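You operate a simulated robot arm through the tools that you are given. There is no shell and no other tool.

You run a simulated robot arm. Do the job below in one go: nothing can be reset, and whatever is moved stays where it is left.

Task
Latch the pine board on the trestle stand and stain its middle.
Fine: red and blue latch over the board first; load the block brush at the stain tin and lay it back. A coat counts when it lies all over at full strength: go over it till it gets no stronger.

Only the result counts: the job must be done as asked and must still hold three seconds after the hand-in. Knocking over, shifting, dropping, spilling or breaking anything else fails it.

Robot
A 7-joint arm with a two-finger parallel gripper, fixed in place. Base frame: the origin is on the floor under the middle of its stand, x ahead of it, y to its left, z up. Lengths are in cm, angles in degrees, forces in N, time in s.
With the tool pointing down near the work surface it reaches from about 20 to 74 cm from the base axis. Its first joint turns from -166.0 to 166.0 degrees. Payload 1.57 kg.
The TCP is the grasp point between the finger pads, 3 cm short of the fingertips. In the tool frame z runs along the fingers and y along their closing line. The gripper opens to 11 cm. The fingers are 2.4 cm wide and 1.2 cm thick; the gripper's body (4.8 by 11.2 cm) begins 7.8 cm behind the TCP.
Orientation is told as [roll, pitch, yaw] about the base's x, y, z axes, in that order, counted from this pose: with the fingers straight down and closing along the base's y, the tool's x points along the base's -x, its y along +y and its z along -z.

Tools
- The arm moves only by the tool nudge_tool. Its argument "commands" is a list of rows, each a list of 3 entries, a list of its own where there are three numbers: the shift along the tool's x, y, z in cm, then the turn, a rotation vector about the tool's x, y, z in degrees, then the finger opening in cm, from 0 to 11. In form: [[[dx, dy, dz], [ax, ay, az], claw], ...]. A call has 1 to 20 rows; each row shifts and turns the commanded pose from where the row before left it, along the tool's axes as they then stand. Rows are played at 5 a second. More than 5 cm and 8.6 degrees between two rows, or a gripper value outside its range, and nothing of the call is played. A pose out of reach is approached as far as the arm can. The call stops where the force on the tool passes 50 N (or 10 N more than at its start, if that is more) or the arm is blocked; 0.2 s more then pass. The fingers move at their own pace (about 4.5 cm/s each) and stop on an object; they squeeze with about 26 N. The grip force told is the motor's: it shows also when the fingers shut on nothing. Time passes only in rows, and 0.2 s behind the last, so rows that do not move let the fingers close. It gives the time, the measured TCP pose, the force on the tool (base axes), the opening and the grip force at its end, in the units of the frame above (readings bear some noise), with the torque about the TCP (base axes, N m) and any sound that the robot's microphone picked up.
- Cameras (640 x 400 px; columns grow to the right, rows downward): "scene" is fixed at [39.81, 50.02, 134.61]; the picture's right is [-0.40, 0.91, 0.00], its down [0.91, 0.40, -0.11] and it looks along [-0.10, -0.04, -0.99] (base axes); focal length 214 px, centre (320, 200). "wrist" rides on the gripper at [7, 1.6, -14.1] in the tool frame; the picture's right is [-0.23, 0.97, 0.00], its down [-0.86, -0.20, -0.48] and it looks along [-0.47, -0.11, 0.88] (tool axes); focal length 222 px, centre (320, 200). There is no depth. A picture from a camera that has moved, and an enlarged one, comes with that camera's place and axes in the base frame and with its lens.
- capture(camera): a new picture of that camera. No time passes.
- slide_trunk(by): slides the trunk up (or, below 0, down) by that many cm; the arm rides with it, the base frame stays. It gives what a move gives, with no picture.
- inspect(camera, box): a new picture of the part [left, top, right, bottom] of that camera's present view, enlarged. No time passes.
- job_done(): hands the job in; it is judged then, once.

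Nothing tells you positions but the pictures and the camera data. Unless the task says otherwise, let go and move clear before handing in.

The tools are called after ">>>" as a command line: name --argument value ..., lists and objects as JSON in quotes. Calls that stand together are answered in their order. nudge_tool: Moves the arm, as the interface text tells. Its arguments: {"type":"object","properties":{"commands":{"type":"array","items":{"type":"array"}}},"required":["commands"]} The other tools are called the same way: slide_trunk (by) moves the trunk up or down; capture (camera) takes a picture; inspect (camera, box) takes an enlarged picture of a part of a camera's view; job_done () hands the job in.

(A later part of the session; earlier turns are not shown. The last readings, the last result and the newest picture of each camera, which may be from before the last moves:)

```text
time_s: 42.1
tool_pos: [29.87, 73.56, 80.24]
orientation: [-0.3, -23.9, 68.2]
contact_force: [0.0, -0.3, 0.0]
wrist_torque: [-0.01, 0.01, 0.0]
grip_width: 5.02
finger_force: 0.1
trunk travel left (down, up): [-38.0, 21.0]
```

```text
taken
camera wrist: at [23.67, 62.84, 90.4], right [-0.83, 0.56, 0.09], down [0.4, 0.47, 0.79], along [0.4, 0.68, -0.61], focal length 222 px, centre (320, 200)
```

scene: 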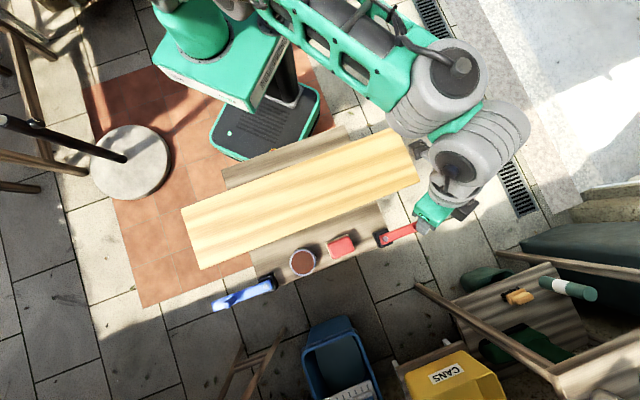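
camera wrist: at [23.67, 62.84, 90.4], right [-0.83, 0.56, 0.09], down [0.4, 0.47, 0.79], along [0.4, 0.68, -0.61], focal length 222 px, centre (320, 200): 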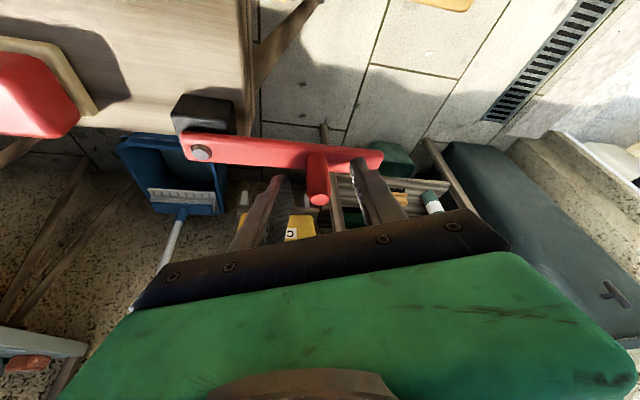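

The knob top now sits right at the grasp point. Closing on it.

>>> nudge_tool --commands '[[[0, 0, 0], [0, 0, 0], 1], [[0, 0, 0], [0, 0, 0], 1], [[0, 0, 0], [0, 0, 0], 1], [[0, 0, 0], [0, 0, 0], 1]]'

>>> inspect --camera "wrist" --box '[160, 80, 440, 255]'

```text
time_s: 43.1
tool_pos: [29.91, 73.42, 80.3]
orientation: [-0.5, -23.8, 68.0]
contact_force: [4.0, -3.0, -0.2]
wrist_torque: [0.1, 0.41, -0.09]
grip_width: 1.81
finger_force: 25.7
trunk travel left (down, up): [-38.0, 21.0]
```

```text
2.29 times, centred on (300, 168) of wrist
camera zoom: at [23.77, 62.78, 90.41], right [-0.82, 0.56, 0.09], down [0.4, 0.47, 0.79], along [0.4, 0.68, -0.61], focal length 508 px, centre (366, 274)
```

zoom: 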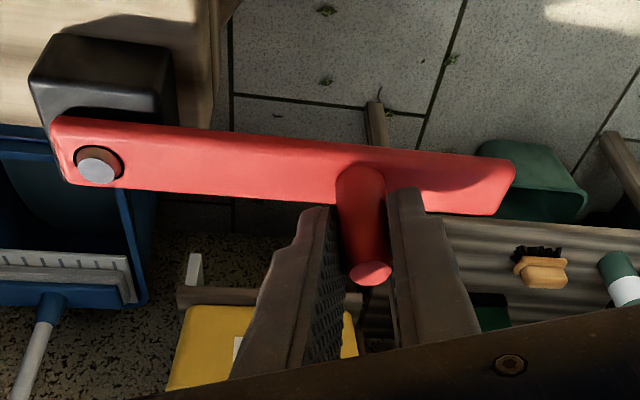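

I have the red knob, 1.8 cm thick. I'll swing it along an arc of radius about 8.75 around the pivot near (36.5, 67.8), a few steps first to check forces.

>>> nudge_tool --commands '[[[0.68, 0.19, -0.3], [0, 0, 0], 1], [[0.68, 0.19, -0.3], [0, 0, 0], 1], [[0.7, 0.05, -0.31], [0, 0, 0], 1], [[0.7, 0.05, -0.31], [0, 0, 0], 1], [[0.7, -0.08, -0.31], [0, 0, 0], 1], [[0.7, -0.08, -0.31], [0, 0, 0], 1], [[0, 0, 0], [0, 0, 0], 1]]'

>>> inspect --camera "wrist" --box '[160, 60, 480, 260]'

```text
time_s: 44.7
tool_pos: [27.75, 69.37, 80.3]
orientation: [-0.4, -23.9, 68.4]
contact_force: [-12.7, 3.1, 1.0]
wrist_torque: [0.18, 0.81, 0.1]
grip_width: 1.83
finger_force: 25.5
trunk travel left (down, up): [-38.0, 21.0]
```

```text
2.00 times, centred on (320, 160) of wrist
camera zoom: at [21.5, 58.74, 90.41], right [-0.83, 0.55, 0.09], down [0.4, 0.47, 0.79], along [0.4, 0.68, -0.61], focal length 444 px, centre (320, 280)
```

zoom: 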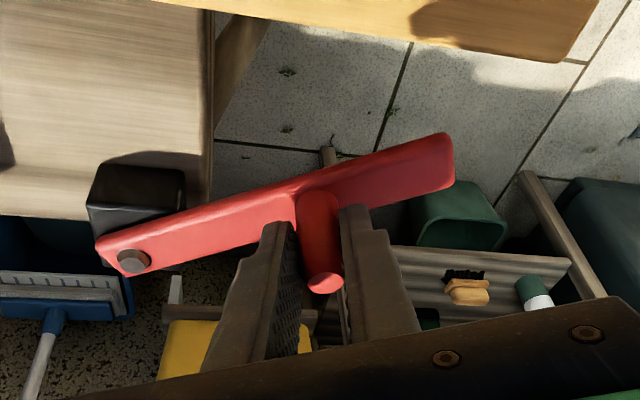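

The lever turns smoothly and my radius is slightly small, so I'll widen the arc to 9.1 and continue.

>>> nudge_tool --commands '[[[0.67, -0.15, -0.295], [0, 0, 0], 1], [[0.67, -0.27, -0.295], [0, 0, 0], 1], [[0.65, -0.32, -0.288], [0, 0, 0], 1], [[0.65, -0.37, -0.288], [0, 0, 0], 1], [[0.59, -0.45, -0.26], [0, 0, 0], 1], [[0.59, -0.49, -0.26], [0, 0, 0], 1], [[0, 0, 0], [0, 0, 0], 1]]'

>>> inspect --camera "wrist" --box '[160, 60, 480, 260]'

```text
time_s: 46.3
tool_pos: [28.15, 64.56, 80.35]
orientation: [-0.5, -23.9, 68.2]
contact_force: [-22.7, -9.5, 3.0]
wrist_torque: [0.72, 0.78, 0.11]
grip_width: 1.84
finger_force: 26.3
trunk travel left (down, up): [-38.0, 21.0]
```

```text
2.00 times, centred on (320, 160) of wrist
camera zoom: at [21.91, 53.95, 90.46], right [-0.83, 0.56, 0.08], down [0.4, 0.47, 0.79], along [0.4, 0.68, -0.61], focal length 444 px, centre (320, 280)
```

zoom: 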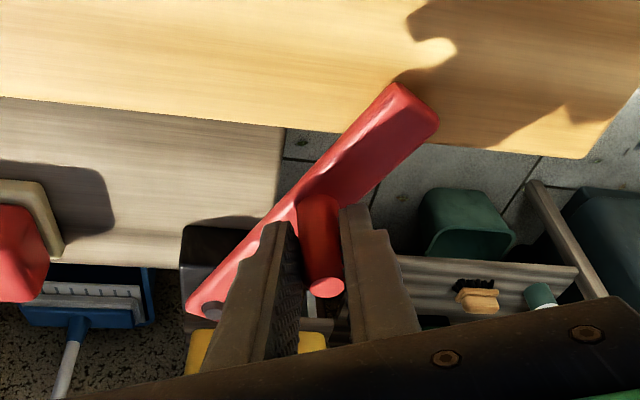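

There is about 25 N of sideways stress in the grip. I'll ease the fingers open slightly to let it relax and see how the knob sits.

>>> nudge_tool --commands '[[[0, 0, 0], [0, 0, 0], 3.2], [[0, 0, 0], [0, 0, 0], 3.2]]'

>>> inspect --camera "wrist" --box '[160, 60, 480, 260]'

```text
time_s: 46.9
tool_pos: [28.24, 64.64, 80.43]
orientation: [-0.4, -24.1, 68.2]
contact_force: [0.2, -0.5, 0.0]
wrist_torque: [0.02, 0.01, -0.01]
grip_width: 3.2
finger_force: 0.1
trunk travel left (down, up): [-38.0, 21.0]
```

```text
2.00 times, centred on (320, 160) of wrist
camera zoom: at [21.99, 54.09, 90.44], right [-0.83, 0.56, 0.09], down [0.4, 0.47, 0.79], along [0.4, 0.68, -0.61], focal length 444 px, centre (320, 280)
```

zoom: 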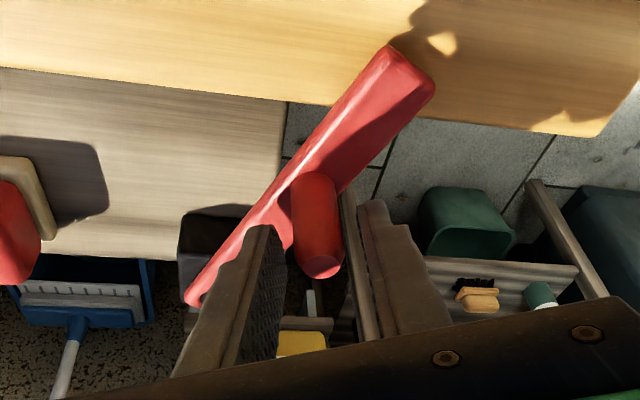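

The arm is very stiff, so that stress was only about a millimetre. I'll keep the fingers as a loose cage and push the lever the rest of the way round with the finger face.

>>> nudge_tool --commands '[[[0.16, -0.7, -0.07], [0, 0, 0], 3.2], [[0.16, -0.7, -0.07], [0, 0, 0], 3.2], [[0.34, -0.42, -0.15], [0, 0, 0], 3.2], [[0.34, -0.42, -0.15], [0, 0, 0], 3.2], [[0.26, -0.465, -0.114], [0, 0, 0], 3.2], [[0.26, -0.465, -0.114], [0, 0, 0], 3.2], [[0, 0, 0], [0, 0, 0], 3.2]]'

>>> capture --camera "wrist"

```text
time_s: 48.5
tool_pos: [30.63, 61.98, 80.35]
orientation: [-0.4, -23.9, 68.1]
contact_force: [-0.4, 0.8, -0.1]
wrist_torque: [-0.04, 0.01, 0.0]
grip_width: 3.22
finger_force: 0.0
trunk travel left (down, up): [-38.0, 21.0]
```

```text
taken
camera wrist: at [24.43, 51.27, 90.41], right [-0.83, 0.56, 0.09], down [0.4, 0.47, 0.79], along [0.4, 0.68, -0.61], focal length 222 px, centre (320, 200)
```

wrist: 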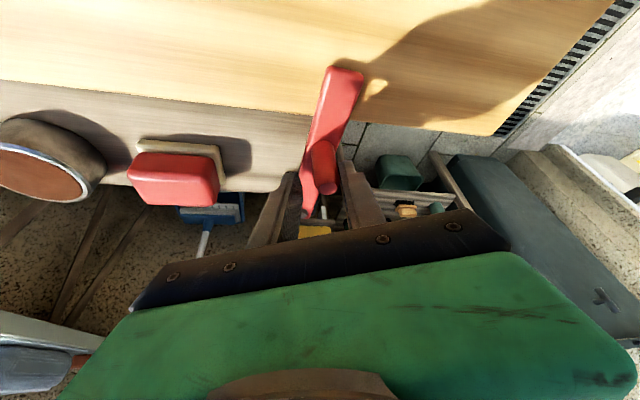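

The lever now lies over the board at about 221°, roughly 4° short of square. I'll push the last bit and watch for a stop.

>>> nudge_tool --commands '[[[0.13, -0.32, -0.058], [0, 0, 0], 3.2], [[0.13, -0.32, -0.058], [0, 0, 0], 3.2], [[0.05, -0.15, -0.02], [0, 0, 0], 3.2], [[0, 0, 0], [0, 0, 0], 3.2]]'

>>> inspect --camera "wrist" --box '[220, 40, 460, 240]'

>>> inspect --camera "scene" --box '[330, 140, 450, 260]'

```text
time_s: 49.5
tool_pos: [31.07, 61.4, 80.33]
orientation: [-0.4, -24.0, 68.2]
contact_force: [-2.3, 2.0, 1.3]
wrist_torque: [0.09, 0.09, -0.03]
grip_width: 3.42
finger_force: 1.4
trunk travel left (down, up): [-38.0, 21.0]
```

```text
2.00 times, centred on (340, 140) of wrist
camera zoom: at [24.94, 50.74, 90.45], right [-0.83, 0.56, 0.09], down [0.4, 0.47, 0.79], along [0.4, 0.68, -0.61], focal length 444 px, centre (280, 320)
```

zoom: 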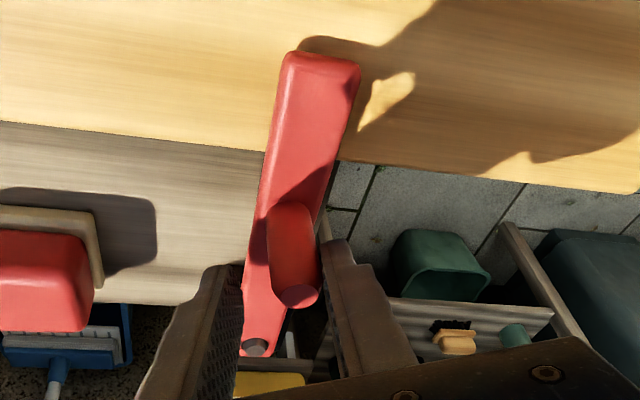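

```text
3.33 times, centred on (390, 200) of scene
camera zoom: at [39.81, 50.02, 134.61], right [-0.4, 0.91, 0.0], down [0.91, 0.4, -0.11], along [-0.1, -0.04, -0.99], focal length 715 px, centre (87, 200)
```

zoom: 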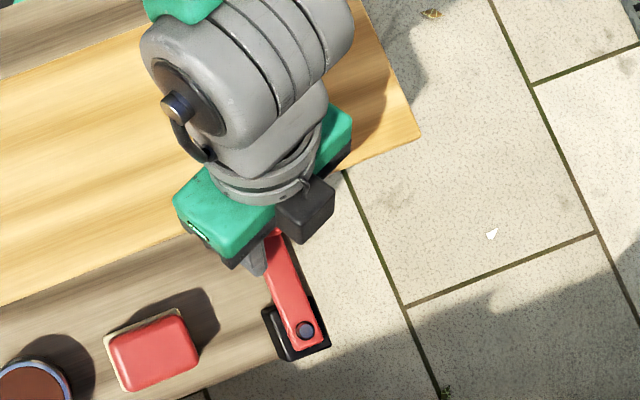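

The lever is about square to the board, with roughly 3 N resisting. I'll push a little more to find out whether that is a stop or only friction.

>>> nudge_tool --commands '[[[0.06, -0.16, -0.03], [0, 0, 0], 3.2], [[0.06, -0.16, -0.03], [0, 0, 0], 3.2], [[0, 0, 0], [0, 0, 0], 3.2]]'

```text
time_s: 50.3
tool_pos: [31.34, 61.16, 80.38]
orientation: [-0.4, -23.9, 68.3]
contact_force: [-4.6, 6.3, 0.8]
wrist_torque: [0.19, 0.08, -0.08]
grip_width: 3.87
finger_force: 3.7
trunk travel left (down, up): [-38.0, 21.0]
```

The knob stopped moving while force rose, so red is against its stop at about 90°. I'll open and lift clear.

>>> nudge_tool --commands '[[[0, 0, 0], [0, 0, 0], 5.5], [[0, 0, 0], [0, 0, 0], 5.5], [[-0.81, 0, -1.83], [0, 0, 0], 5.5], [[-0.81, 0, -1.83], [0, 0, 0], 5.5], [[-1.2, 0, -2.7], [0, 0, 0], 5.5], [[0, 0, 0], [0, 0, 0], 5.5]]'

>>> capture --camera "wrist"

>>> capture --camera "scene"

```text
time_s: 51.7
tool_pos: [31.33, 61.11, 87.35]
orientation: [-0.4, -23.9, 68.2]
contact_force: [0.2, -0.4, 0.3]
wrist_torque: [0.03, 0.02, 0.0]
grip_width: 5.51
finger_force: 0.0
trunk travel left (down, up): [-38.0, 21.0]
```

```text
taken
camera wrist: at [25.14, 50.47, 97.4], right [-0.83, 0.56, 0.09], down [0.4, 0.47, 0.79], along [0.4, 0.68, -0.61], focal length 222 px, centre (320, 200)
```

wrist: 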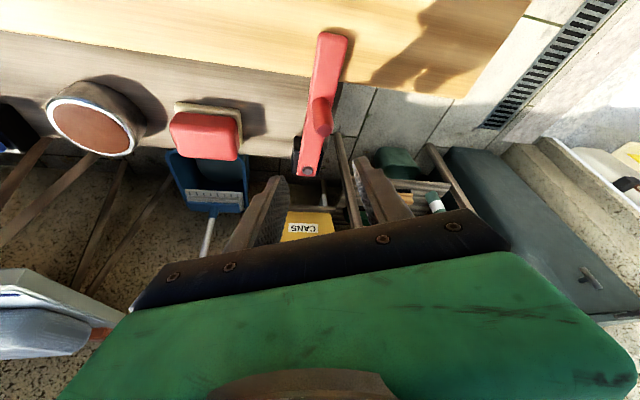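

```text
taken
```

scene: 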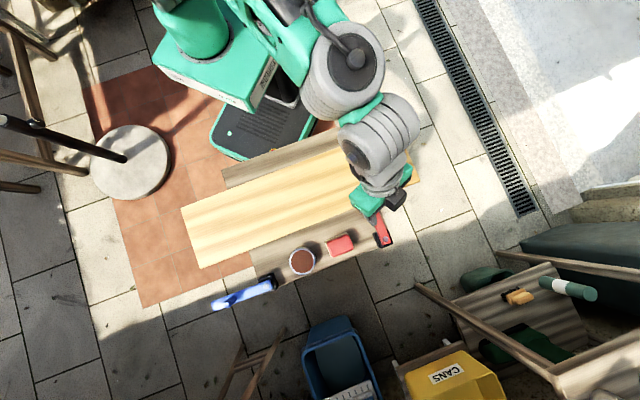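

Red is latched over the board. Now I'll draw in and swing round to the blue side, keeping the tilt and turning the tool with the arm.

>>> nudge_tool --commands '[[[3.97, 0, -1.77], [0, 0, 0], 5.5], [[3.97, 0, -1.77], [0, 0, 0], 5.5], [[0.595, -4.48, -0.265], [1.761, 0, 3.956], 5.5], [[0.595, -4.48, -0.265], [1.761, 0, 3.956], 5.5], [[0.595, -4.48, -0.265], [1.761, 0, 3.956], 5.5], [[0.595, -4.48, -0.265], [1.761, 0, 3.956], 5.5], [[0.595, -4.48, -0.265], [1.761, 0, 3.956], 5.5], [[0.595, -4.48, -0.265], [1.761, 0, 3.956], 5.5], [[0.595, -4.48, -0.265], [1.761, 0, 3.956], 5.5], [[0.595, -4.48, -0.265], [1.761, 0, 3.956], 5.5], [[0.595, -4.48, -0.265], [1.761, 0, 3.956], 5.5], [[0, 0, 0], [0, 0, 0], 5.5]]'

>>> capture --camera "wrist"

>>> capture --camera "scene"

```text
time_s: 54.3
tool_pos: [55.06, 23.57, 87.58]
orientation: [-0.3, -24.1, 29.1]
contact_force: [0.2, 0.1, -1.1]
wrist_torque: [0.01, 0.02, -0.01]
grip_width: 5.51
finger_force: 0.1
trunk travel left (down, up): [-38.0, 21.0]
```

```text
taken
camera wrist: at [43.5, 19.06, 97.75], right [-0.29, 0.95, 0.09], down [0.61, 0.11, 0.79], along [0.74, 0.28, -0.61], focal length 222 px, centre (320, 200)
```

wrist: 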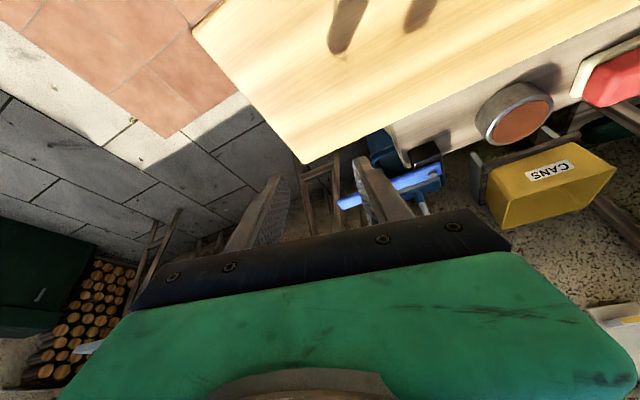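

```text
taken
```

scene: 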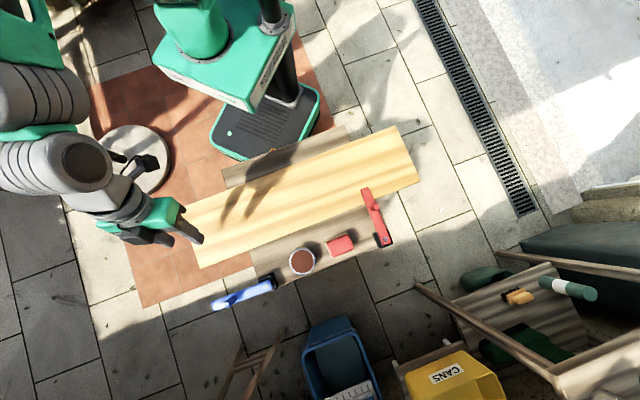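

The scene view now shows red square over the board. I'll slide sideways toward the blue latch and look at its knob.

>>> nudge_tool --commands '[[[0, 3.2, 0], [0, 0, 0], 5.5], [[0, 3.2, 0], [0, 0, 0], 5.5], [[-3.65, 0, 1.63], [0, 0, 0], 5.5], [[-3.65, 0, 1.63], [0, 0, 0], 5.5], [[0, 0, 0], [0, 0, 0], 5.5]]'

>>> capture --camera "wrist"

```text
time_s: 55.5
tool_pos: [58.8, 33.0, 87.57]
orientation: [-0.5, -24.2, 29.0]
contact_force: [-0.4, 0.2, 0.0]
wrist_torque: [-0.02, 0.02, -0.01]
grip_width: 5.5
finger_force: 0.0
trunk travel left (down, up): [-38.0, 21.0]
```

```text
taken
camera wrist: at [47.32, 28.52, 97.61], right [-0.29, 0.95, 0.09], down [0.61, 0.11, 0.79], along [0.74, 0.28, -0.61], focal length 222 px, centre (320, 200)
```

wrist: 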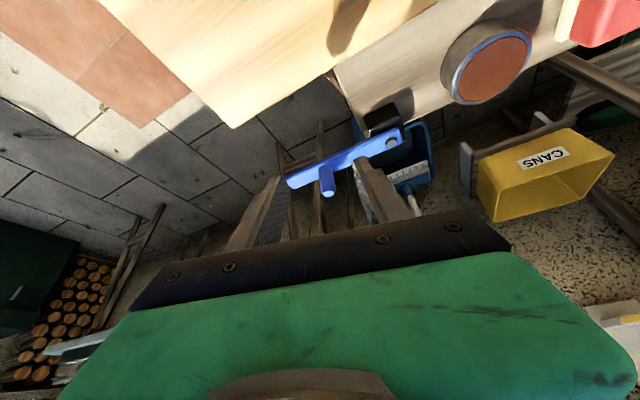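

The blue knob top measures about (66.3, 37.0). I'll move straight outward over it and partway down.

>>> nudge_tool --commands '[[[-2.62, 0, 1.17], [0, 0, 0], 5], [[-2.62, 0, 1.17], [0, 0, 0], 5], [[-2.55, 0, 1.14], [0, 0, 0], 5], [[0.94, 0, 2.1], [0, 0, 0], 5], [[0.94, 0, 2.1], [0, 0, 0], 5], [[0, 0, 0], [0, 0, 0], 5]]'

>>> capture --camera "wrist"

```text
time_s: 56.9
tool_pos: [66.47, 37.2, 82.87]
orientation: [-0.2, -24.1, 29.1]
contact_force: [-0.1, 0.7, 0.8]
wrist_torque: [0.02, -0.01, 0.02]
grip_width: 5.02
finger_force: 0.0
trunk travel left (down, up): [-38.0, 21.0]
```

```text
taken
camera wrist: at [54.9, 32.7, 92.99], right [-0.29, 0.95, 0.09], down [0.61, 0.11, 0.79], along [0.74, 0.28, -0.61], focal length 222 px, centre (320, 200)
```

wrist: 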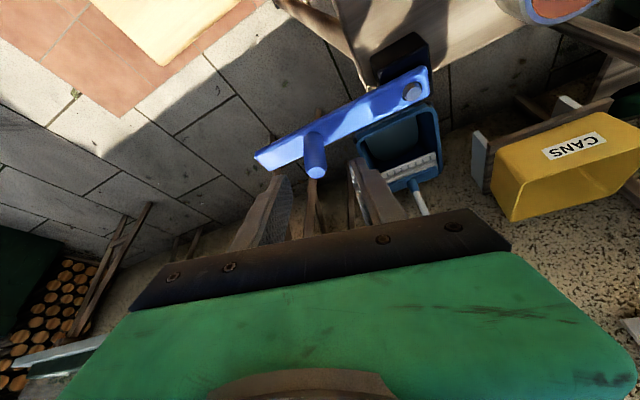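

The knob is centred. Descending to z about 80.2 and closing on it.

>>> nudge_tool --commands '[[[0.53, 0, 1.19], [0, 0, 0], 5], [[0.53, 0, 1.19], [0, 0, 0], 5], [[0, 0, 0], [0, 0, 0], 5], [[0, 0, 0], [0, 0, 0], 1], [[0, 0, 0], [0, 0, 0], 1], [[0, 0, 0], [0, 0, 0], 1], [[0, 0, 0], [0, 0, 0], 1]]'

>>> inspect --camera "wrist" --box '[200, 60, 480, 235]'

```text
time_s: 58.5
tool_pos: [66.37, 36.95, 80.41]
orientation: [-0.2, -24.2, 29.0]
contact_force: [5.5, -7.1, -0.3]
wrist_torque: [0.09, 0.14, 0.01]
grip_width: 1.81
finger_force: 25.2
trunk travel left (down, up): [-38.0, 21.0]
```

```text
2.29 times, centred on (340, 148) of wrist
camera zoom: at [54.97, 32.59, 90.45], right [-0.29, 0.95, 0.09], down [0.61, 0.11, 0.79], along [0.74, 0.28, -0.61], focal length 508 px, centre (274, 320)
```

zoom: 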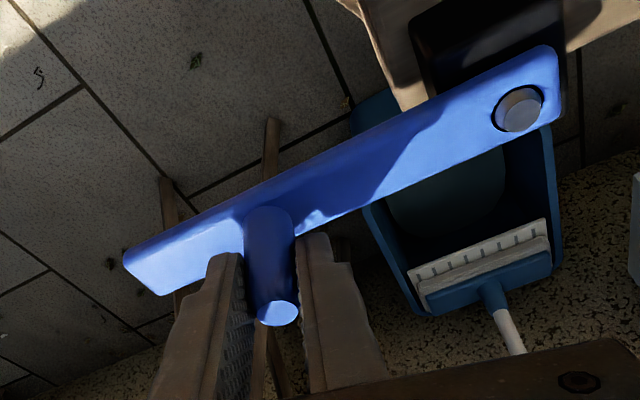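

Gripped at 1.8 cm. I'll swing blue clockwise around its pivot near (60.35, 43.6), starting with the first 30°.

>>> nudge_tool --commands '[[[0.7, -0.17, -0.316], [0, 0, 0], 1], [[0.7, -0.06, -0.316], [0, 0, 0], 1], [[0.71, -0.01, -0.32], [0, 0, 0], 1], [[0.71, 0.06, -0.32], [0, 0, 0], 1], [[0.69, 0.12, -0.312], [0, 0, 0], 1], [[0.69, 0.18, -0.312], [0, 0, 0], 1], [[0, 0, 0], [0, 0, 0], 1]]'

>>> inspect --camera "wrist" --box '[200, 60, 480, 235]'

```text
time_s: 60.1
tool_pos: [62.52, 34.64, 80.46]
orientation: [-0.4, -24.0, 28.8]
contact_force: [9.4, -29.6, 3.1]
wrist_torque: [-0.33, 0.15, -0.23]
grip_width: 1.79
finger_force: 25.9
trunk travel left (down, up): [-38.0, 21.0]
```

```text
2.29 times, centred on (340, 148) of wrist
camera zoom: at [50.91, 30.24, 90.47], right [-0.29, 0.95, 0.09], down [0.61, 0.11, 0.79], along [0.74, 0.28, -0.61], focal length 508 px, centre (274, 320)
```

zoom: 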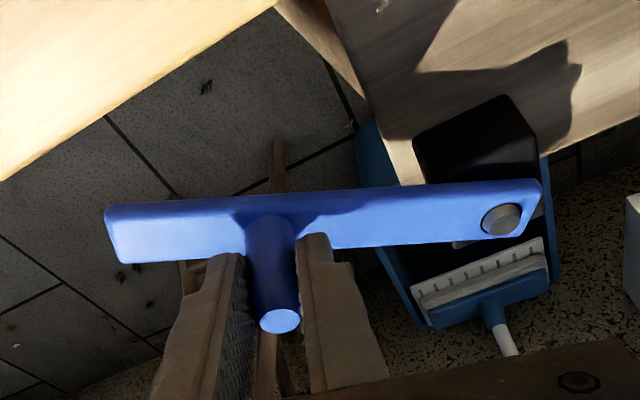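

The arc fit gives the pivot at about (60.0, 43.3) with R 9.0. I'll correct the path and continue.

>>> nudge_tool --commands '[[[0.65, 0.03, -0.29], [0, 0, 0], 1], [[0.7, 0.27, -0.31], [0, 0, 0], 1], [[0.64, 0.33, -0.284], [0, 0, 0], 1], [[0.64, 0.39, -0.284], [0, 0, 0], 1], [[0.57, 0.45, -0.255], [0, 0, 0], 1], [[0.57, 0.5, -0.255], [0, 0, 0], 1], [[0, 0, 0], [0, 0, 0], 1]]'

>>> inspect --camera "wrist" --box '[200, 60, 480, 235]'

```text
time_s: 61.7
tool_pos: [57.62, 34.62, 80.47]
orientation: [-0.3, -24.1, 29.1]
contact_force: [-6.1, -20.2, 1.8]
wrist_torque: [-0.29, 0.55, -0.08]
grip_width: 1.83
finger_force: 26.0
trunk travel left (down, up): [-38.0, 21.0]
```

```text
2.29 times, centred on (340, 148) of wrist
camera zoom: at [46.11, 30.12, 90.45], right [-0.29, 0.95, 0.09], down [0.61, 0.11, 0.79], along [0.74, 0.28, -0.61], focal length 508 px, centre (274, 320)
```

zoom: 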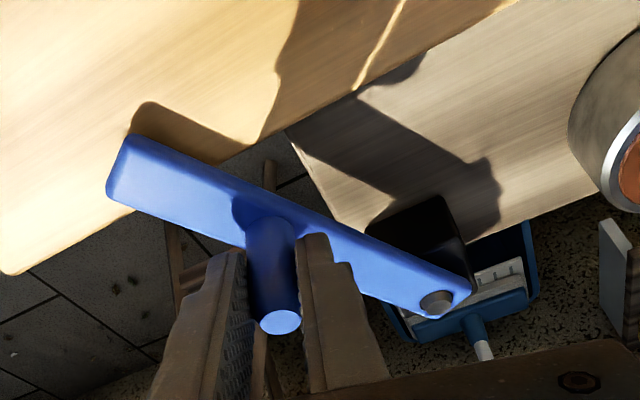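

About 30° remain. I'll open to a loose cage and push the rest with the finger face, as I did with red.

>>> nudge_tool --commands '[[[0, 0, 0], [0, 0, 0], 3.2], [[0, 0, 0], [0, 0, 0], 3.2], [[0.49, 0.89, -0.218], [0, 0, 0], 3.2], [[0.49, 0.89, -0.218], [0, 0, 0], 3.2], [[0.363, 0.67, -0.16], [0, 0, 0], 3.2], [[0.363, 0.67, -0.16], [0, 0, 0], 3.2], [[0.255, 0.73, -0.113], [0, 0, 0], 3.2], [[0.13, 0.36, -0.057], [0, 0, 0], 3.2], [[0, 0, 0], [0, 0, 0], 3.2]]'

>>> capture --camera "wrist"

```text
time_s: 63.7
tool_pos: [53.68, 37.3, 80.29]
orientation: [-0.3, -24.2, 29.1]
contact_force: [-0.5, -0.3, -0.7]
wrist_torque: [0.0, -0.02, 0.01]
grip_width: 3.24
finger_force: 0.1
trunk travel left (down, up): [-38.0, 21.0]
```

```text
taken
camera wrist: at [42.31, 32.83, 90.39], right [-0.29, 0.95, 0.09], down [0.61, 0.11, 0.79], along [0.74, 0.28, -0.61], focal length 222 px, centre (320, 200)
```

wrist: 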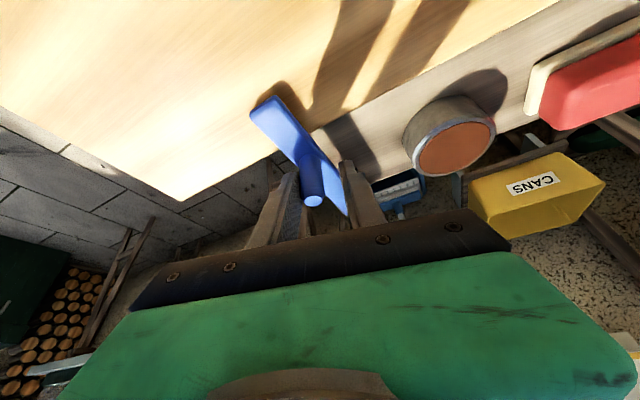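

>>> nudge_tool --commands '[[[0.074, 0.236, -0.033], [0, 0, 0], 3.2], [[0.074, 0.236, -0.033], [0, 0, 0], 3.2], [[0.074, 0.236, -0.033], [0, 0, 0], 3.2], [[0.074, 0.236, -0.033], [0, 0, 0], 3.2], [[0, 0, 0], [0, 0, 0], 3.2]]'

>>> inspect --camera "scene" --box '[200, 160, 320, 310]'

```text
time_s: 64.9
tool_pos: [53.06, 37.93, 80.39]
orientation: [-0.4, -24.2, 29.2]
contact_force: [6.1, -5.8, 0.0]
wrist_torque: [0.0, -0.08, -0.03]
grip_width: 3.86
finger_force: 3.8
trunk travel left (down, up): [-38.0, 21.0]
```

```text
2.67 times, centred on (260, 235) of scene
camera zoom: at [39.81, 50.02, 134.61], right [-0.4, 0.91, 0.0], down [0.91, 0.4, -0.11], along [-0.1, -0.04, -0.99], focal length 572 px, centre (480, 107)
```

zoom: 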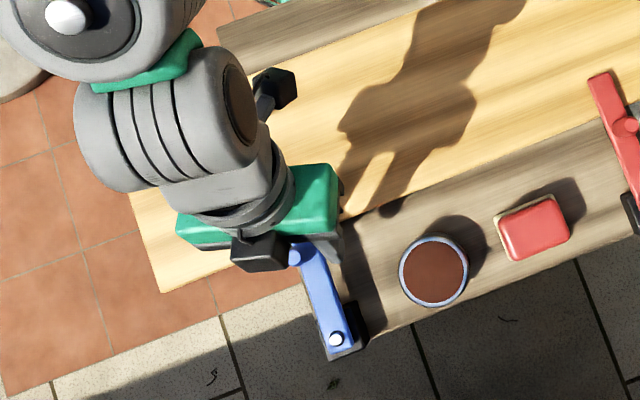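

Blue shows the same stop signature at about 225°, so it is latched too. Opening and lifting clear.

>>> nudge_tool --commands '[[[0, 0, 0], [0, 0, 0], 5.5], [[0, 0, 0], [0, 0, 0], 5.5], [[-0.82, 0, -1.82], [0, 0, 0], 5.5], [[-0.82, 0, -1.82], [0, 0, 0], 5.5], [[-1.64, 0, -3.65], [0, 0, 0], 5.5], [[-1.64, 0, -3.65], [0, 0, 0], 5.5], [[0, 0, 0], [0, 0, 0], 5.5]]'

>>> capture --camera "wrist"

>>> capture --camera "scene"

```text
time_s: 66.5
tool_pos: [52.9, 38.1, 92.53]
orientation: [-0.4, -24.2, 29.0]
contact_force: [0.1, 0.4, -0.3]
wrist_torque: [0.03, 0.0, -0.01]
grip_width: 5.52
finger_force: 0.0
trunk travel left (down, up): [-38.0, 21.0]
```

```text
taken
camera wrist: at [41.44, 33.54, 102.52], right [-0.29, 0.95, 0.09], down [0.61, 0.11, 0.79], along [0.74, 0.28, -0.61], focal length 222 px, centre (320, 200)
```

wrist: 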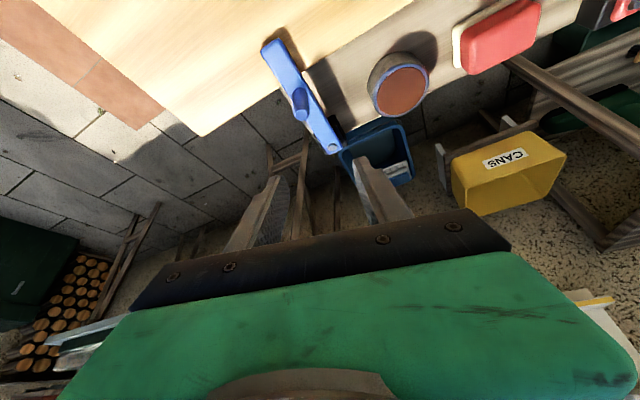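

```text
taken
```

scene: 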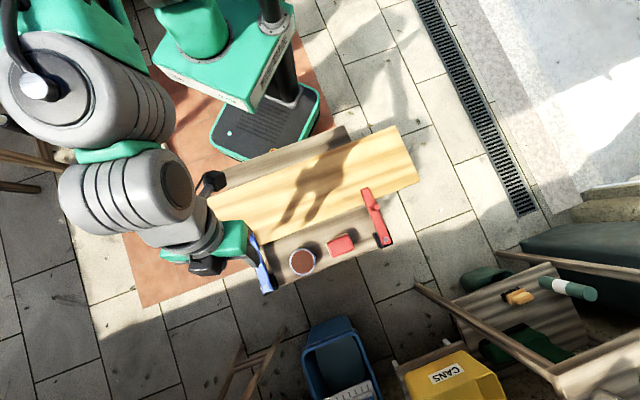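

Both latches lie over the board. Next is the brush near (43.4, 57.8), so I'll swing over it at a safe height with yaw 45 to line up with its ends, then look closely.

>>> nudge_tool --commands '[[[0.02, 4.37, 0.65], [-1.31, 0, -2.92], 9], [[-0.2, 4.35, 0.75], [-1.31, 0, -2.92], 9], [[-0.42, 4.31, 0.85], [-1.31, 0, -2.92], 9], [[-0.64, 4.26, 0.95], [-1.31, 0, -2.92], 9], [[-0.86, 4.2, 1.04], [-1.31, 0, -2.92], 9], [[0, 0, 0], [0, 0, 0], 9]]'

>>> capture --camera "wrist"

>>> capture --camera "scene"

```text
time_s: 67.9
tool_pos: [43.63, 57.73, 89.14]
orientation: [-0.3, -24.0, 45.1]
contact_force: [0.9, 0.1, -0.6]
wrist_torque: [-0.06, -0.01, -0.01]
grip_width: 9.03
finger_force: 0.0
trunk travel left (down, up): [-38.0, 21.0]
```

```text
taken
camera wrist: at [33.77, 50.26, 99.26], right [-0.54, 0.84, 0.09], down [0.55, 0.28, 0.79], along [0.63, 0.47, -0.61], focal length 222 px, centre (320, 200)
```

wrist: 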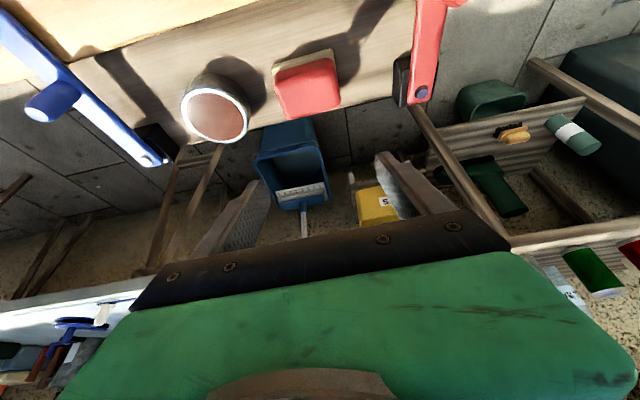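

```text
taken
```

scene: 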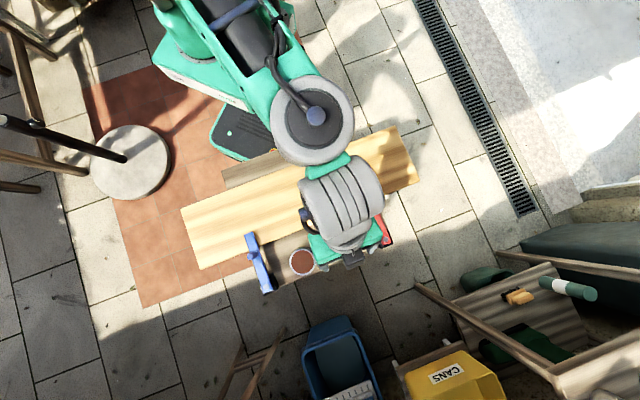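

The brush and tin are right below. I'll zoom in for exact corners and heights.

>>> inspect --camera "wrist" --box '[250, 30, 370, 130]'

>>> inspect --camera "wrist" --box '[160, 40, 280, 160]'

```text
4.00 times, centred on (310, 80) of wrist
camera zoom: at [33.77, 50.26, 99.26], right [-0.54, 0.84, 0.09], down [0.55, 0.28, 0.79], along [0.63, 0.47, -0.61], focal length 888 px, centre (360, 680)
```

zoom: 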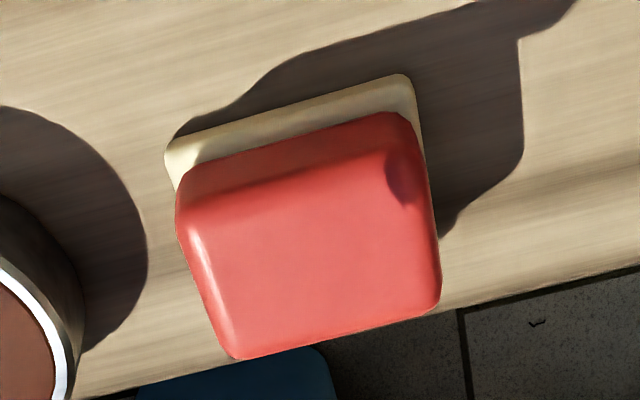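

```text
3.33 times, centred on (220, 100) of wrist
camera zoom: at [33.77, 50.26, 99.26], right [-0.54, 0.84, 0.09], down [0.55, 0.28, 0.79], along [0.63, 0.47, -0.61], focal length 740 px, centre (653, 533)
```

zoom: 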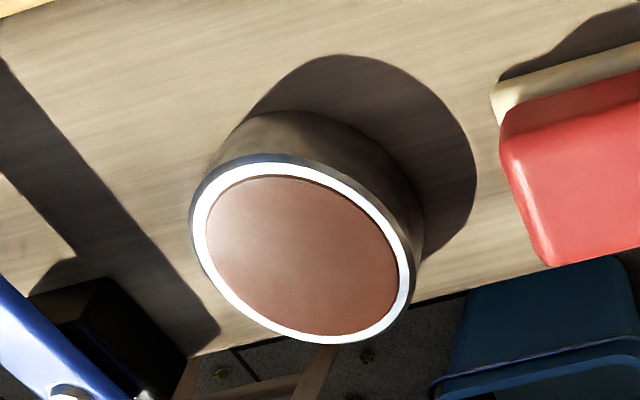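

Brush centre is near (43.3, 57.7), top about z 75.7, with the base plate wider than the red block. Before grasping, I'll check that a milder 12° tilt works at the near side of the board, since the brush must stay level everywhere.

>>> nudge_tool --commands '[[[0, 0, 0], [0, 6, 0], 9], [[0, 0, 0], [0, 6, 0], 9], [[4.16, -0.75, -0.03], [0, 0, 0], 9], [[4.16, -0.75, -0.03], [0, 0, 0], 9], [[4.16, -0.75, -0.03], [0, 0, 0], 9], [[4.16, -0.75, -0.03], [0, 0, 0], 9], [[4.16, -0.75, -0.03], [0, 0, 0], 9], [[4.16, -0.75, -0.03], [0, 0, 0], 9], [[0, 0, 0], [0, 0, 0], 9]]'

>>> capture --camera "wrist"

>>> capture --camera "scene"

```text
time_s: 69.9
tool_pos: [29.32, 37.06, 84.17]
orientation: [-0.3, -12.0, 45.0]
contact_force: [0.2, -0.1, 0.5]
wrist_torque: [0.01, 0.01, -0.05]
grip_width: 8.98
finger_force: 0.1
trunk travel left (down, up): [-38.0, 21.0]
```

```text
taken
camera wrist: at [21.2, 31.37, 96.48], right [-0.53, 0.85, 0.04], down [0.66, 0.38, 0.65], along [0.53, 0.37, -0.76], focal length 222 px, centre (320, 200)
```

wrist: 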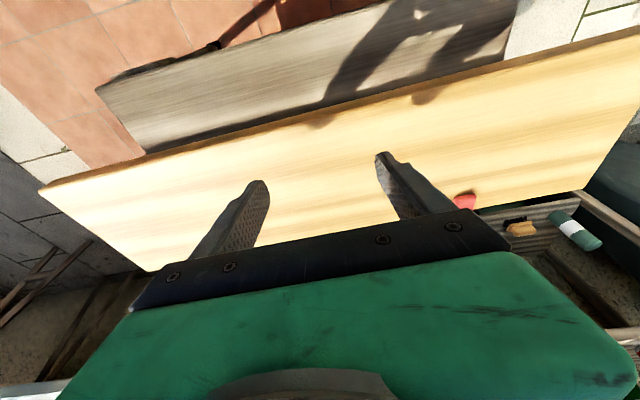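

```text
taken
```

scene: 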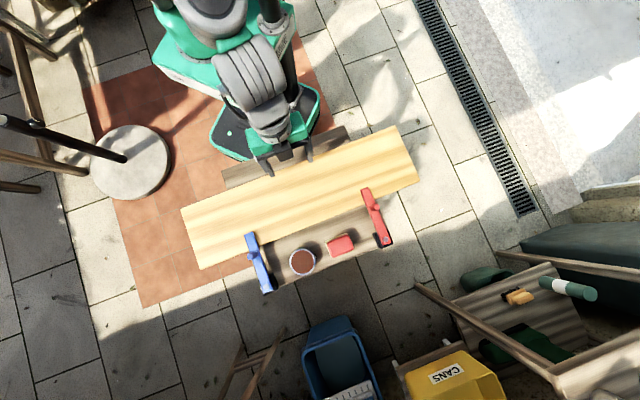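

The near side works fine at 12° tilt. Going back over the brush with the same tilt.

>>> nudge_tool --commands '[[[-4.16, 0.75, 0.03], [0, 0, 0], 9], [[-4.16, 0.75, 0.03], [0, 0, 0], 9], [[-4.16, 0.75, 0.03], [0, 0, 0], 9], [[-4.16, 0.75, 0.03], [0, 0, 0], 9], [[-4.16, 0.75, 0.03], [0, 0, 0], 9], [[-4.0, 0.75, 0.03], [0, 0, 0], 9], [[0, 0, 0], [0, 0, 0], 9]]'

>>> inspect --camera "wrist" --box '[160, 40, 480, 240]'

```text
time_s: 71.5
tool_pos: [43.42, 57.71, 89.03]
orientation: [-0.3, -12.1, 45.0]
contact_force: [1.1, 0.1, -1.1]
wrist_torque: [0.02, -0.02, 0.02]
grip_width: 8.99
finger_force: 0.0
trunk travel left (down, up): [-38.0, 21.0]
```

```text
2.00 times, centred on (320, 140) of wrist
camera zoom: at [35.19, 51.86, 101.49], right [-0.53, 0.85, 0.04], down [0.66, 0.38, 0.65], along [0.53, 0.37, -0.76], focal length 444 px, centre (320, 320)
```

zoom: 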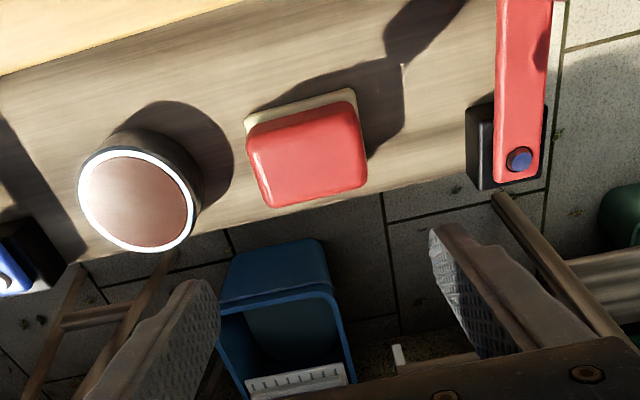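

Aligned within a couple of millimetres. I'll descend most of the way with the fingers straddling the brush ends, opening reduced to 8.2 to stay clear of the tin.

>>> nudge_tool --commands '[[[1.16, 0, 3.1], [0, 0, 0], 8.2], [[1.0, 0, 2.9], [0, 0, 0], 8.2], [[0.68, 0, 2.9], [0, 0, 0], 8.2], [[0, 0, 0], [0, 0, 0], 8.2]]'

>>> capture --camera "wrist"

>>> inspect --camera "scene" --box '[270, 190, 400, 290]'

```text
time_s: 72.5
tool_pos: [42.81, 56.95, 79.89]
orientation: [-0.3, -12.1, 44.9]
contact_force: [0.6, 0.1, 0.1]
wrist_torque: [0.01, -0.03, 0.0]
grip_width: 8.2
finger_force: 0.0
trunk travel left (down, up): [-38.0, 21.0]
```

```text
taken
camera wrist: at [34.58, 51.16, 92.19], right [-0.53, 0.85, 0.04], down [0.66, 0.38, 0.65], along [0.53, 0.37, -0.76], focal length 222 px, centre (320, 200)
```

wrist: 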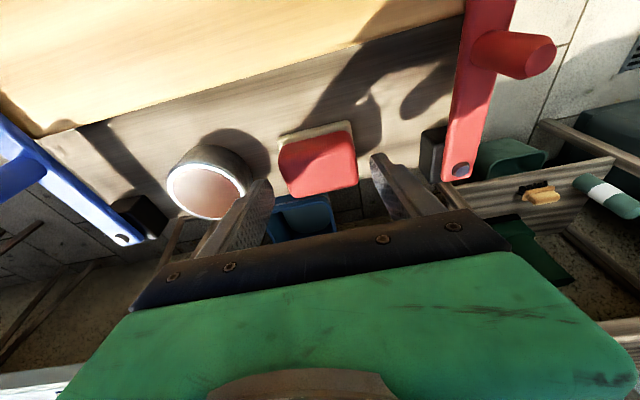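

```text
4.00 times, centred on (335, 240) of scene
camera zoom: at [39.81, 50.02, 134.61], right [-0.4, 0.91, 0.0], down [0.91, 0.4, -0.11], along [-0.1, -0.04, -0.99], focal length 858 px, centre (260, 40)
```

zoom: 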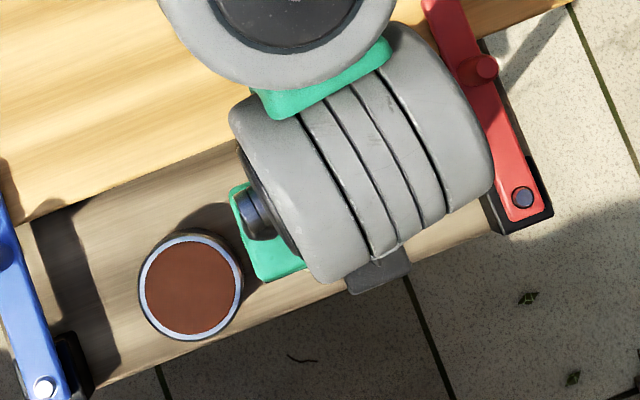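

The fingers straddle the brush evenly. Lowering to z 76 and shifting outward by half a centimetre.

>>> nudge_tool --commands '[[[0.11, 0, 1.5], [0, 0, 0], 8.2], [[0.11, 0, 1.3], [0, 0, 0], 8.2], [[0.11, 0, 1.1], [0, 0, 0], 8.2], [[0, 0, 0], [0, 0, 0], 8.2]]'

>>> inspect --camera "wrist" --box '[200, 110, 440, 260]'

```text
time_s: 73.5
tool_pos: [43.19, 57.29, 75.84]
orientation: [-0.3, -12.1, 44.9]
contact_force: [0.3, 0.7, -0.2]
wrist_torque: [0.02, 0.0, -0.02]
grip_width: 8.2
finger_force: 0.0
trunk travel left (down, up): [-38.0, 21.0]
```

```text
2.67 times, centred on (320, 185) of wrist
camera zoom: at [35.02, 51.49, 88.32], right [-0.53, 0.85, 0.04], down [0.66, 0.38, 0.65], along [0.53, 0.37, -0.76], focal length 592 px, centre (320, 240)
```

zoom: 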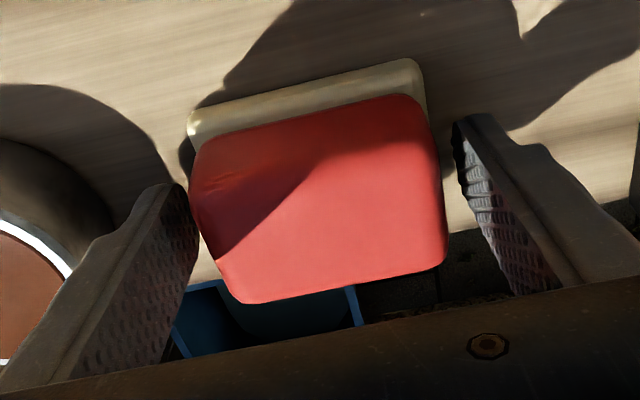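

The fingers are clear at both ends. Closing on the brush.

>>> nudge_tool --commands '[[[0, 0.1, 0], [0, 0, 0], 7], [[0, 0, 0], [0, 0, 0], 6], [[0, 0, 0], [0, 0, 0], 5], [[0, 0, 0], [0, 0, 0], 5], [[0, 0, 0], [0, 0, 0], 5]]'

>>> inspect --camera "wrist" --box '[200, 110, 440, 260]'

```text
time_s: 74.7
tool_pos: [43.15, 57.31, 76.1]
orientation: [-0.3, -12.1, 45.0]
contact_force: [1.2, -0.1, -0.1]
wrist_torque: [0.0, -0.03, -0.02]
grip_width: 6.89
finger_force: 26.1
trunk travel left (down, up): [-38.0, 21.0]
```

```text
2.67 times, centred on (320, 185) of wrist
camera zoom: at [34.94, 51.53, 88.35], right [-0.53, 0.85, 0.04], down [0.66, 0.38, 0.65], along [0.53, 0.37, -0.76], focal length 592 px, centre (320, 240)
```

zoom: 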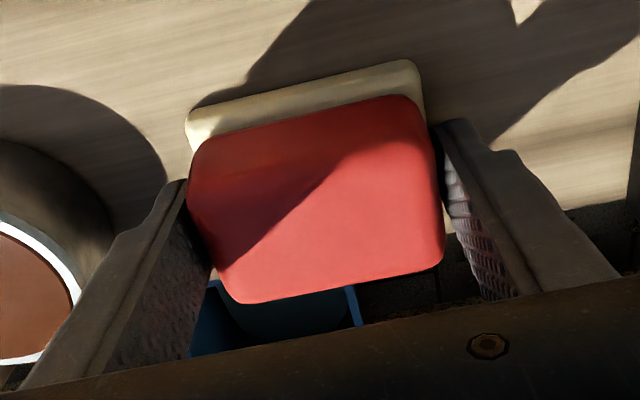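

Closed at 6.9 cm, which may be the base plate and not the red block. I'll reopen, rise 0.7 cm and close again to compare widths.

>>> nudge_tool --commands '[[[0, 0, 0], [0, 0, 0], 8.2], [[0, 0, 0], [0, 0, 0], 8.2], [[-0.15, 0, -0.68], [0, 0, 0], 8.2], [[0, 0, 0], [0, 0, 0], 7], [[0, 0, 0], [0, 0, 0], 6], [[0, 0, 0], [0, 0, 0], 5], [[0, 0, 0], [0, 0, 0], 5], [[0, 0, 0], [0, 0, 0], 5]]'

>>> inspect --camera "wrist" --box '[200, 110, 440, 260]'

```text
time_s: 76.5
tool_pos: [43.17, 57.37, 76.73]
orientation: [-0.3, -12.0, 44.9]
contact_force: [-0.2, -0.2, 0.2]
wrist_torque: [0.01, 0.08, 0.0]
grip_width: 6.49
finger_force: 25.5
trunk travel left (down, up): [-38.0, 21.0]
```

```text
2.67 times, centred on (320, 185) of wrist
camera zoom: at [34.92, 51.57, 89.05], right [-0.53, 0.85, 0.04], down [0.66, 0.38, 0.65], along [0.53, 0.37, -0.76], focal length 592 px, centre (320, 240)
```

zoom: 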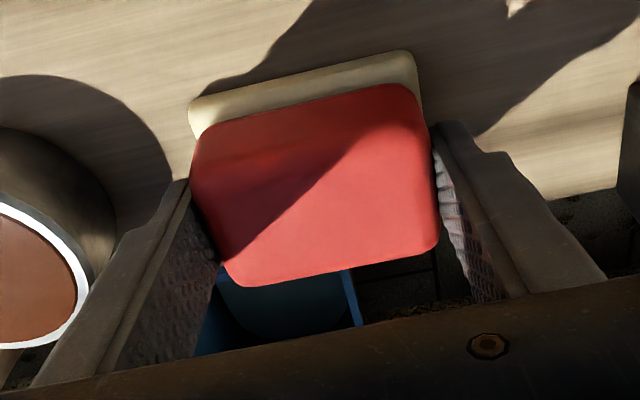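

Now the width is 6.5 cm, so the pads are on the red block. Its rest pose is TCP (43.17, 57.37, 76.73). I'll lift it straight up and check the hold.

>>> nudge_tool --commands '[[[-0.1, 0, -0.49], [0, 0, 0], 5], [[-0.21, 0, -0.98], [0, 0, 0], 5], [[-0.63, 0, -2.93], [0, 0, 0], 5], [[-0.84, 0, -3.91], [0, 0, 0], 5], [[0, 0, 0], [0, 0, 0], 5]]'

>>> capture --camera "wrist"

>>> capture --camera "scene"

```text
time_s: 77.7
tool_pos: [43.03, 57.24, 85.16]
orientation: [-0.4, -12.0, 45.1]
contact_force: [-0.6, 0.1, -0.5]
wrist_torque: [0.01, 0.01, 0.04]
grip_width: 6.5
finger_force: 25.6
trunk travel left (down, up): [-38.0, 21.0]
```

```text
taken
camera wrist: at [34.84, 51.64, 97.57], right [-0.53, 0.85, 0.04], down [0.66, 0.38, 0.65], along [0.53, 0.37, -0.76], focal length 222 px, centre (320, 200)
```

wrist: 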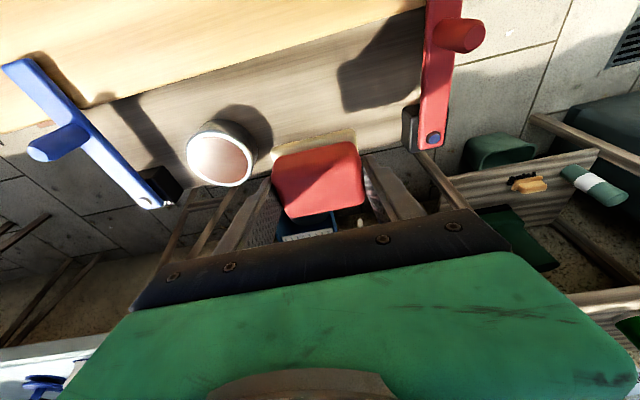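

```text
taken
```

scene: 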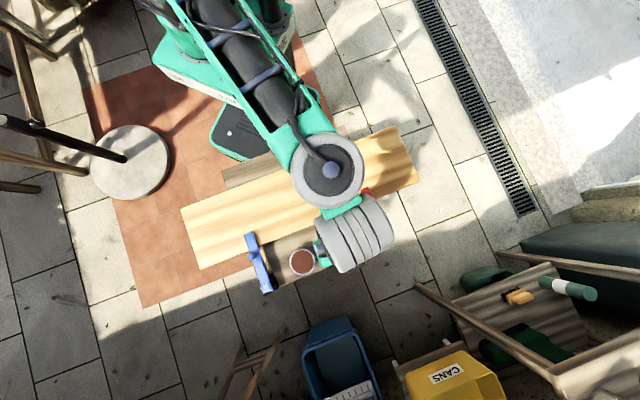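

The brush is held firmly. Moving sideways over the tin near (50.8, 50.05) at this height.

>>> nudge_tool --commands '[[[-0.05, -3.55, 0.01], [0, 0, 0], 5], [[-0.05, -3.55, 0.01], [0, 0, 0], 5], [[-0.04, -3.56, 0.01], [0, 0, 0], 5], [[0, 0, 0], [0, 0, 0], 5]]'

>>> inspect --camera "wrist" --box '[180, 60, 500, 260]'

>>> inspect --camera "scene" --box '[220, 200, 380, 300]'

```text
time_s: 78.7
tool_pos: [50.7, 49.96, 85.35]
orientation: [-0.3, -12.1, 45.1]
contact_force: [0.0, -0.3, 0.0]
wrist_torque: [-0.02, -0.04, 0.01]
grip_width: 6.52
finger_force: 26.5
trunk travel left (down, up): [-38.0, 21.0]
```

```text
2.00 times, centred on (340, 160) of wrist
camera zoom: at [42.53, 44.27, 97.49], right [-0.53, 0.85, 0.04], down [0.66, 0.38, 0.65], along [0.53, 0.37, -0.76], focal length 444 px, centre (280, 280)
```

zoom: 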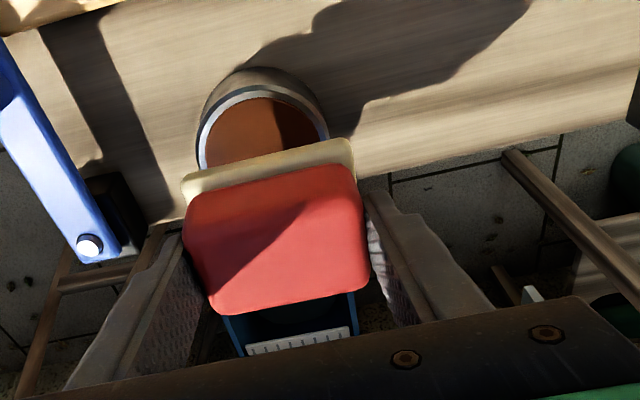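

```text
4.00 times, centred on (300, 250) of scene
camera zoom: at [39.81, 50.02, 134.61], right [-0.4, 0.91, 0.0], down [0.91, 0.4, -0.11], along [-0.1, -0.04, -0.99], focal length 858 px, centre (400, 0)
```

zoom: 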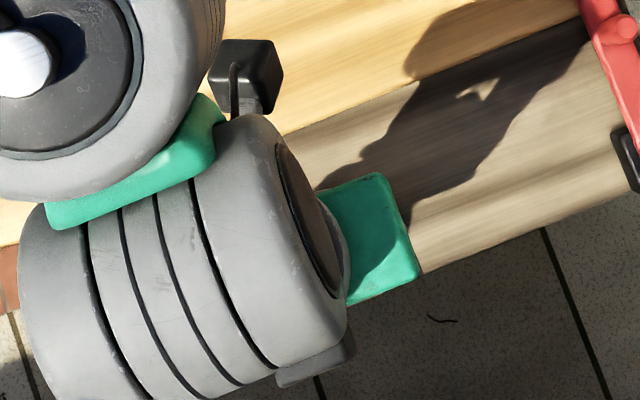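

The tin centre is about 0.3 cm further along. I'll correct that and come down in stages toward the stain surface.

>>> nudge_tool --commands '[[[0, 0.3, 0], [0, 0, 0], 5], [[0.31, 0, 1.47], [0, 0, 0], 5], [[0.31, 0, 1.47], [0, 0, 0], 5], [[0, 0, 0], [0, 0, 0], 5]]'

>>> inspect --camera "wrist" --box '[180, 60, 500, 260]'

```text
time_s: 79.7
tool_pos: [50.6, 50.31, 82.22]
orientation: [-0.3, -12.1, 45.1]
contact_force: [0.1, 0.4, 0.0]
wrist_torque: [0.01, 0.04, 0.0]
grip_width: 6.51
finger_force: 25.7
trunk travel left (down, up): [-38.0, 21.0]
```

```text
2.00 times, centred on (340, 160) of wrist
camera zoom: at [42.33, 44.42, 94.55], right [-0.53, 0.85, 0.04], down [0.66, 0.38, 0.65], along [0.53, 0.37, -0.76], focal length 444 px, centre (280, 280)
```

zoom: 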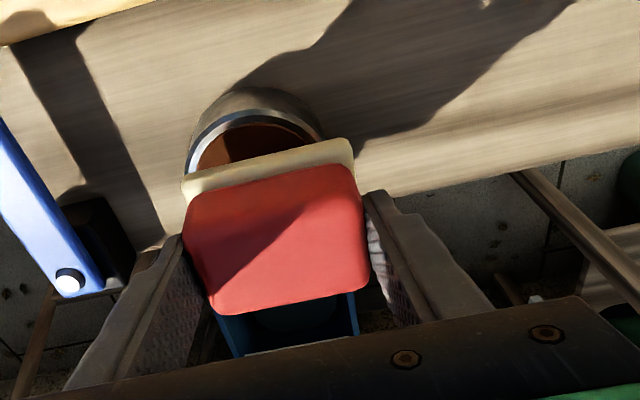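

Brush and tin centres agree within 2–3 mm. Lowering in 2 mm steps while watching force and sound.

>>> nudge_tool --commands '[[[0.042, 0, 0.196], [0, 0, 0], 5], [[0.042, 0, 0.196], [0, 0, 0], 5], [[0.042, 0, 0.196], [0, 0, 0], 5], [[0, 0, 0], [0, 0, 0], 5]]'

```text
time_s: 80.7
tool_pos: [50.57, 50.15, 81.56]
orientation: [-0.2, -12.1, 45.0]
contact_force: [0.5, 0.4, -0.6]
wrist_torque: [0.01, -0.01, 0.01]
grip_width: 6.54
finger_force: 25.7
trunk travel left (down, up): [-38.0, 21.0]
```

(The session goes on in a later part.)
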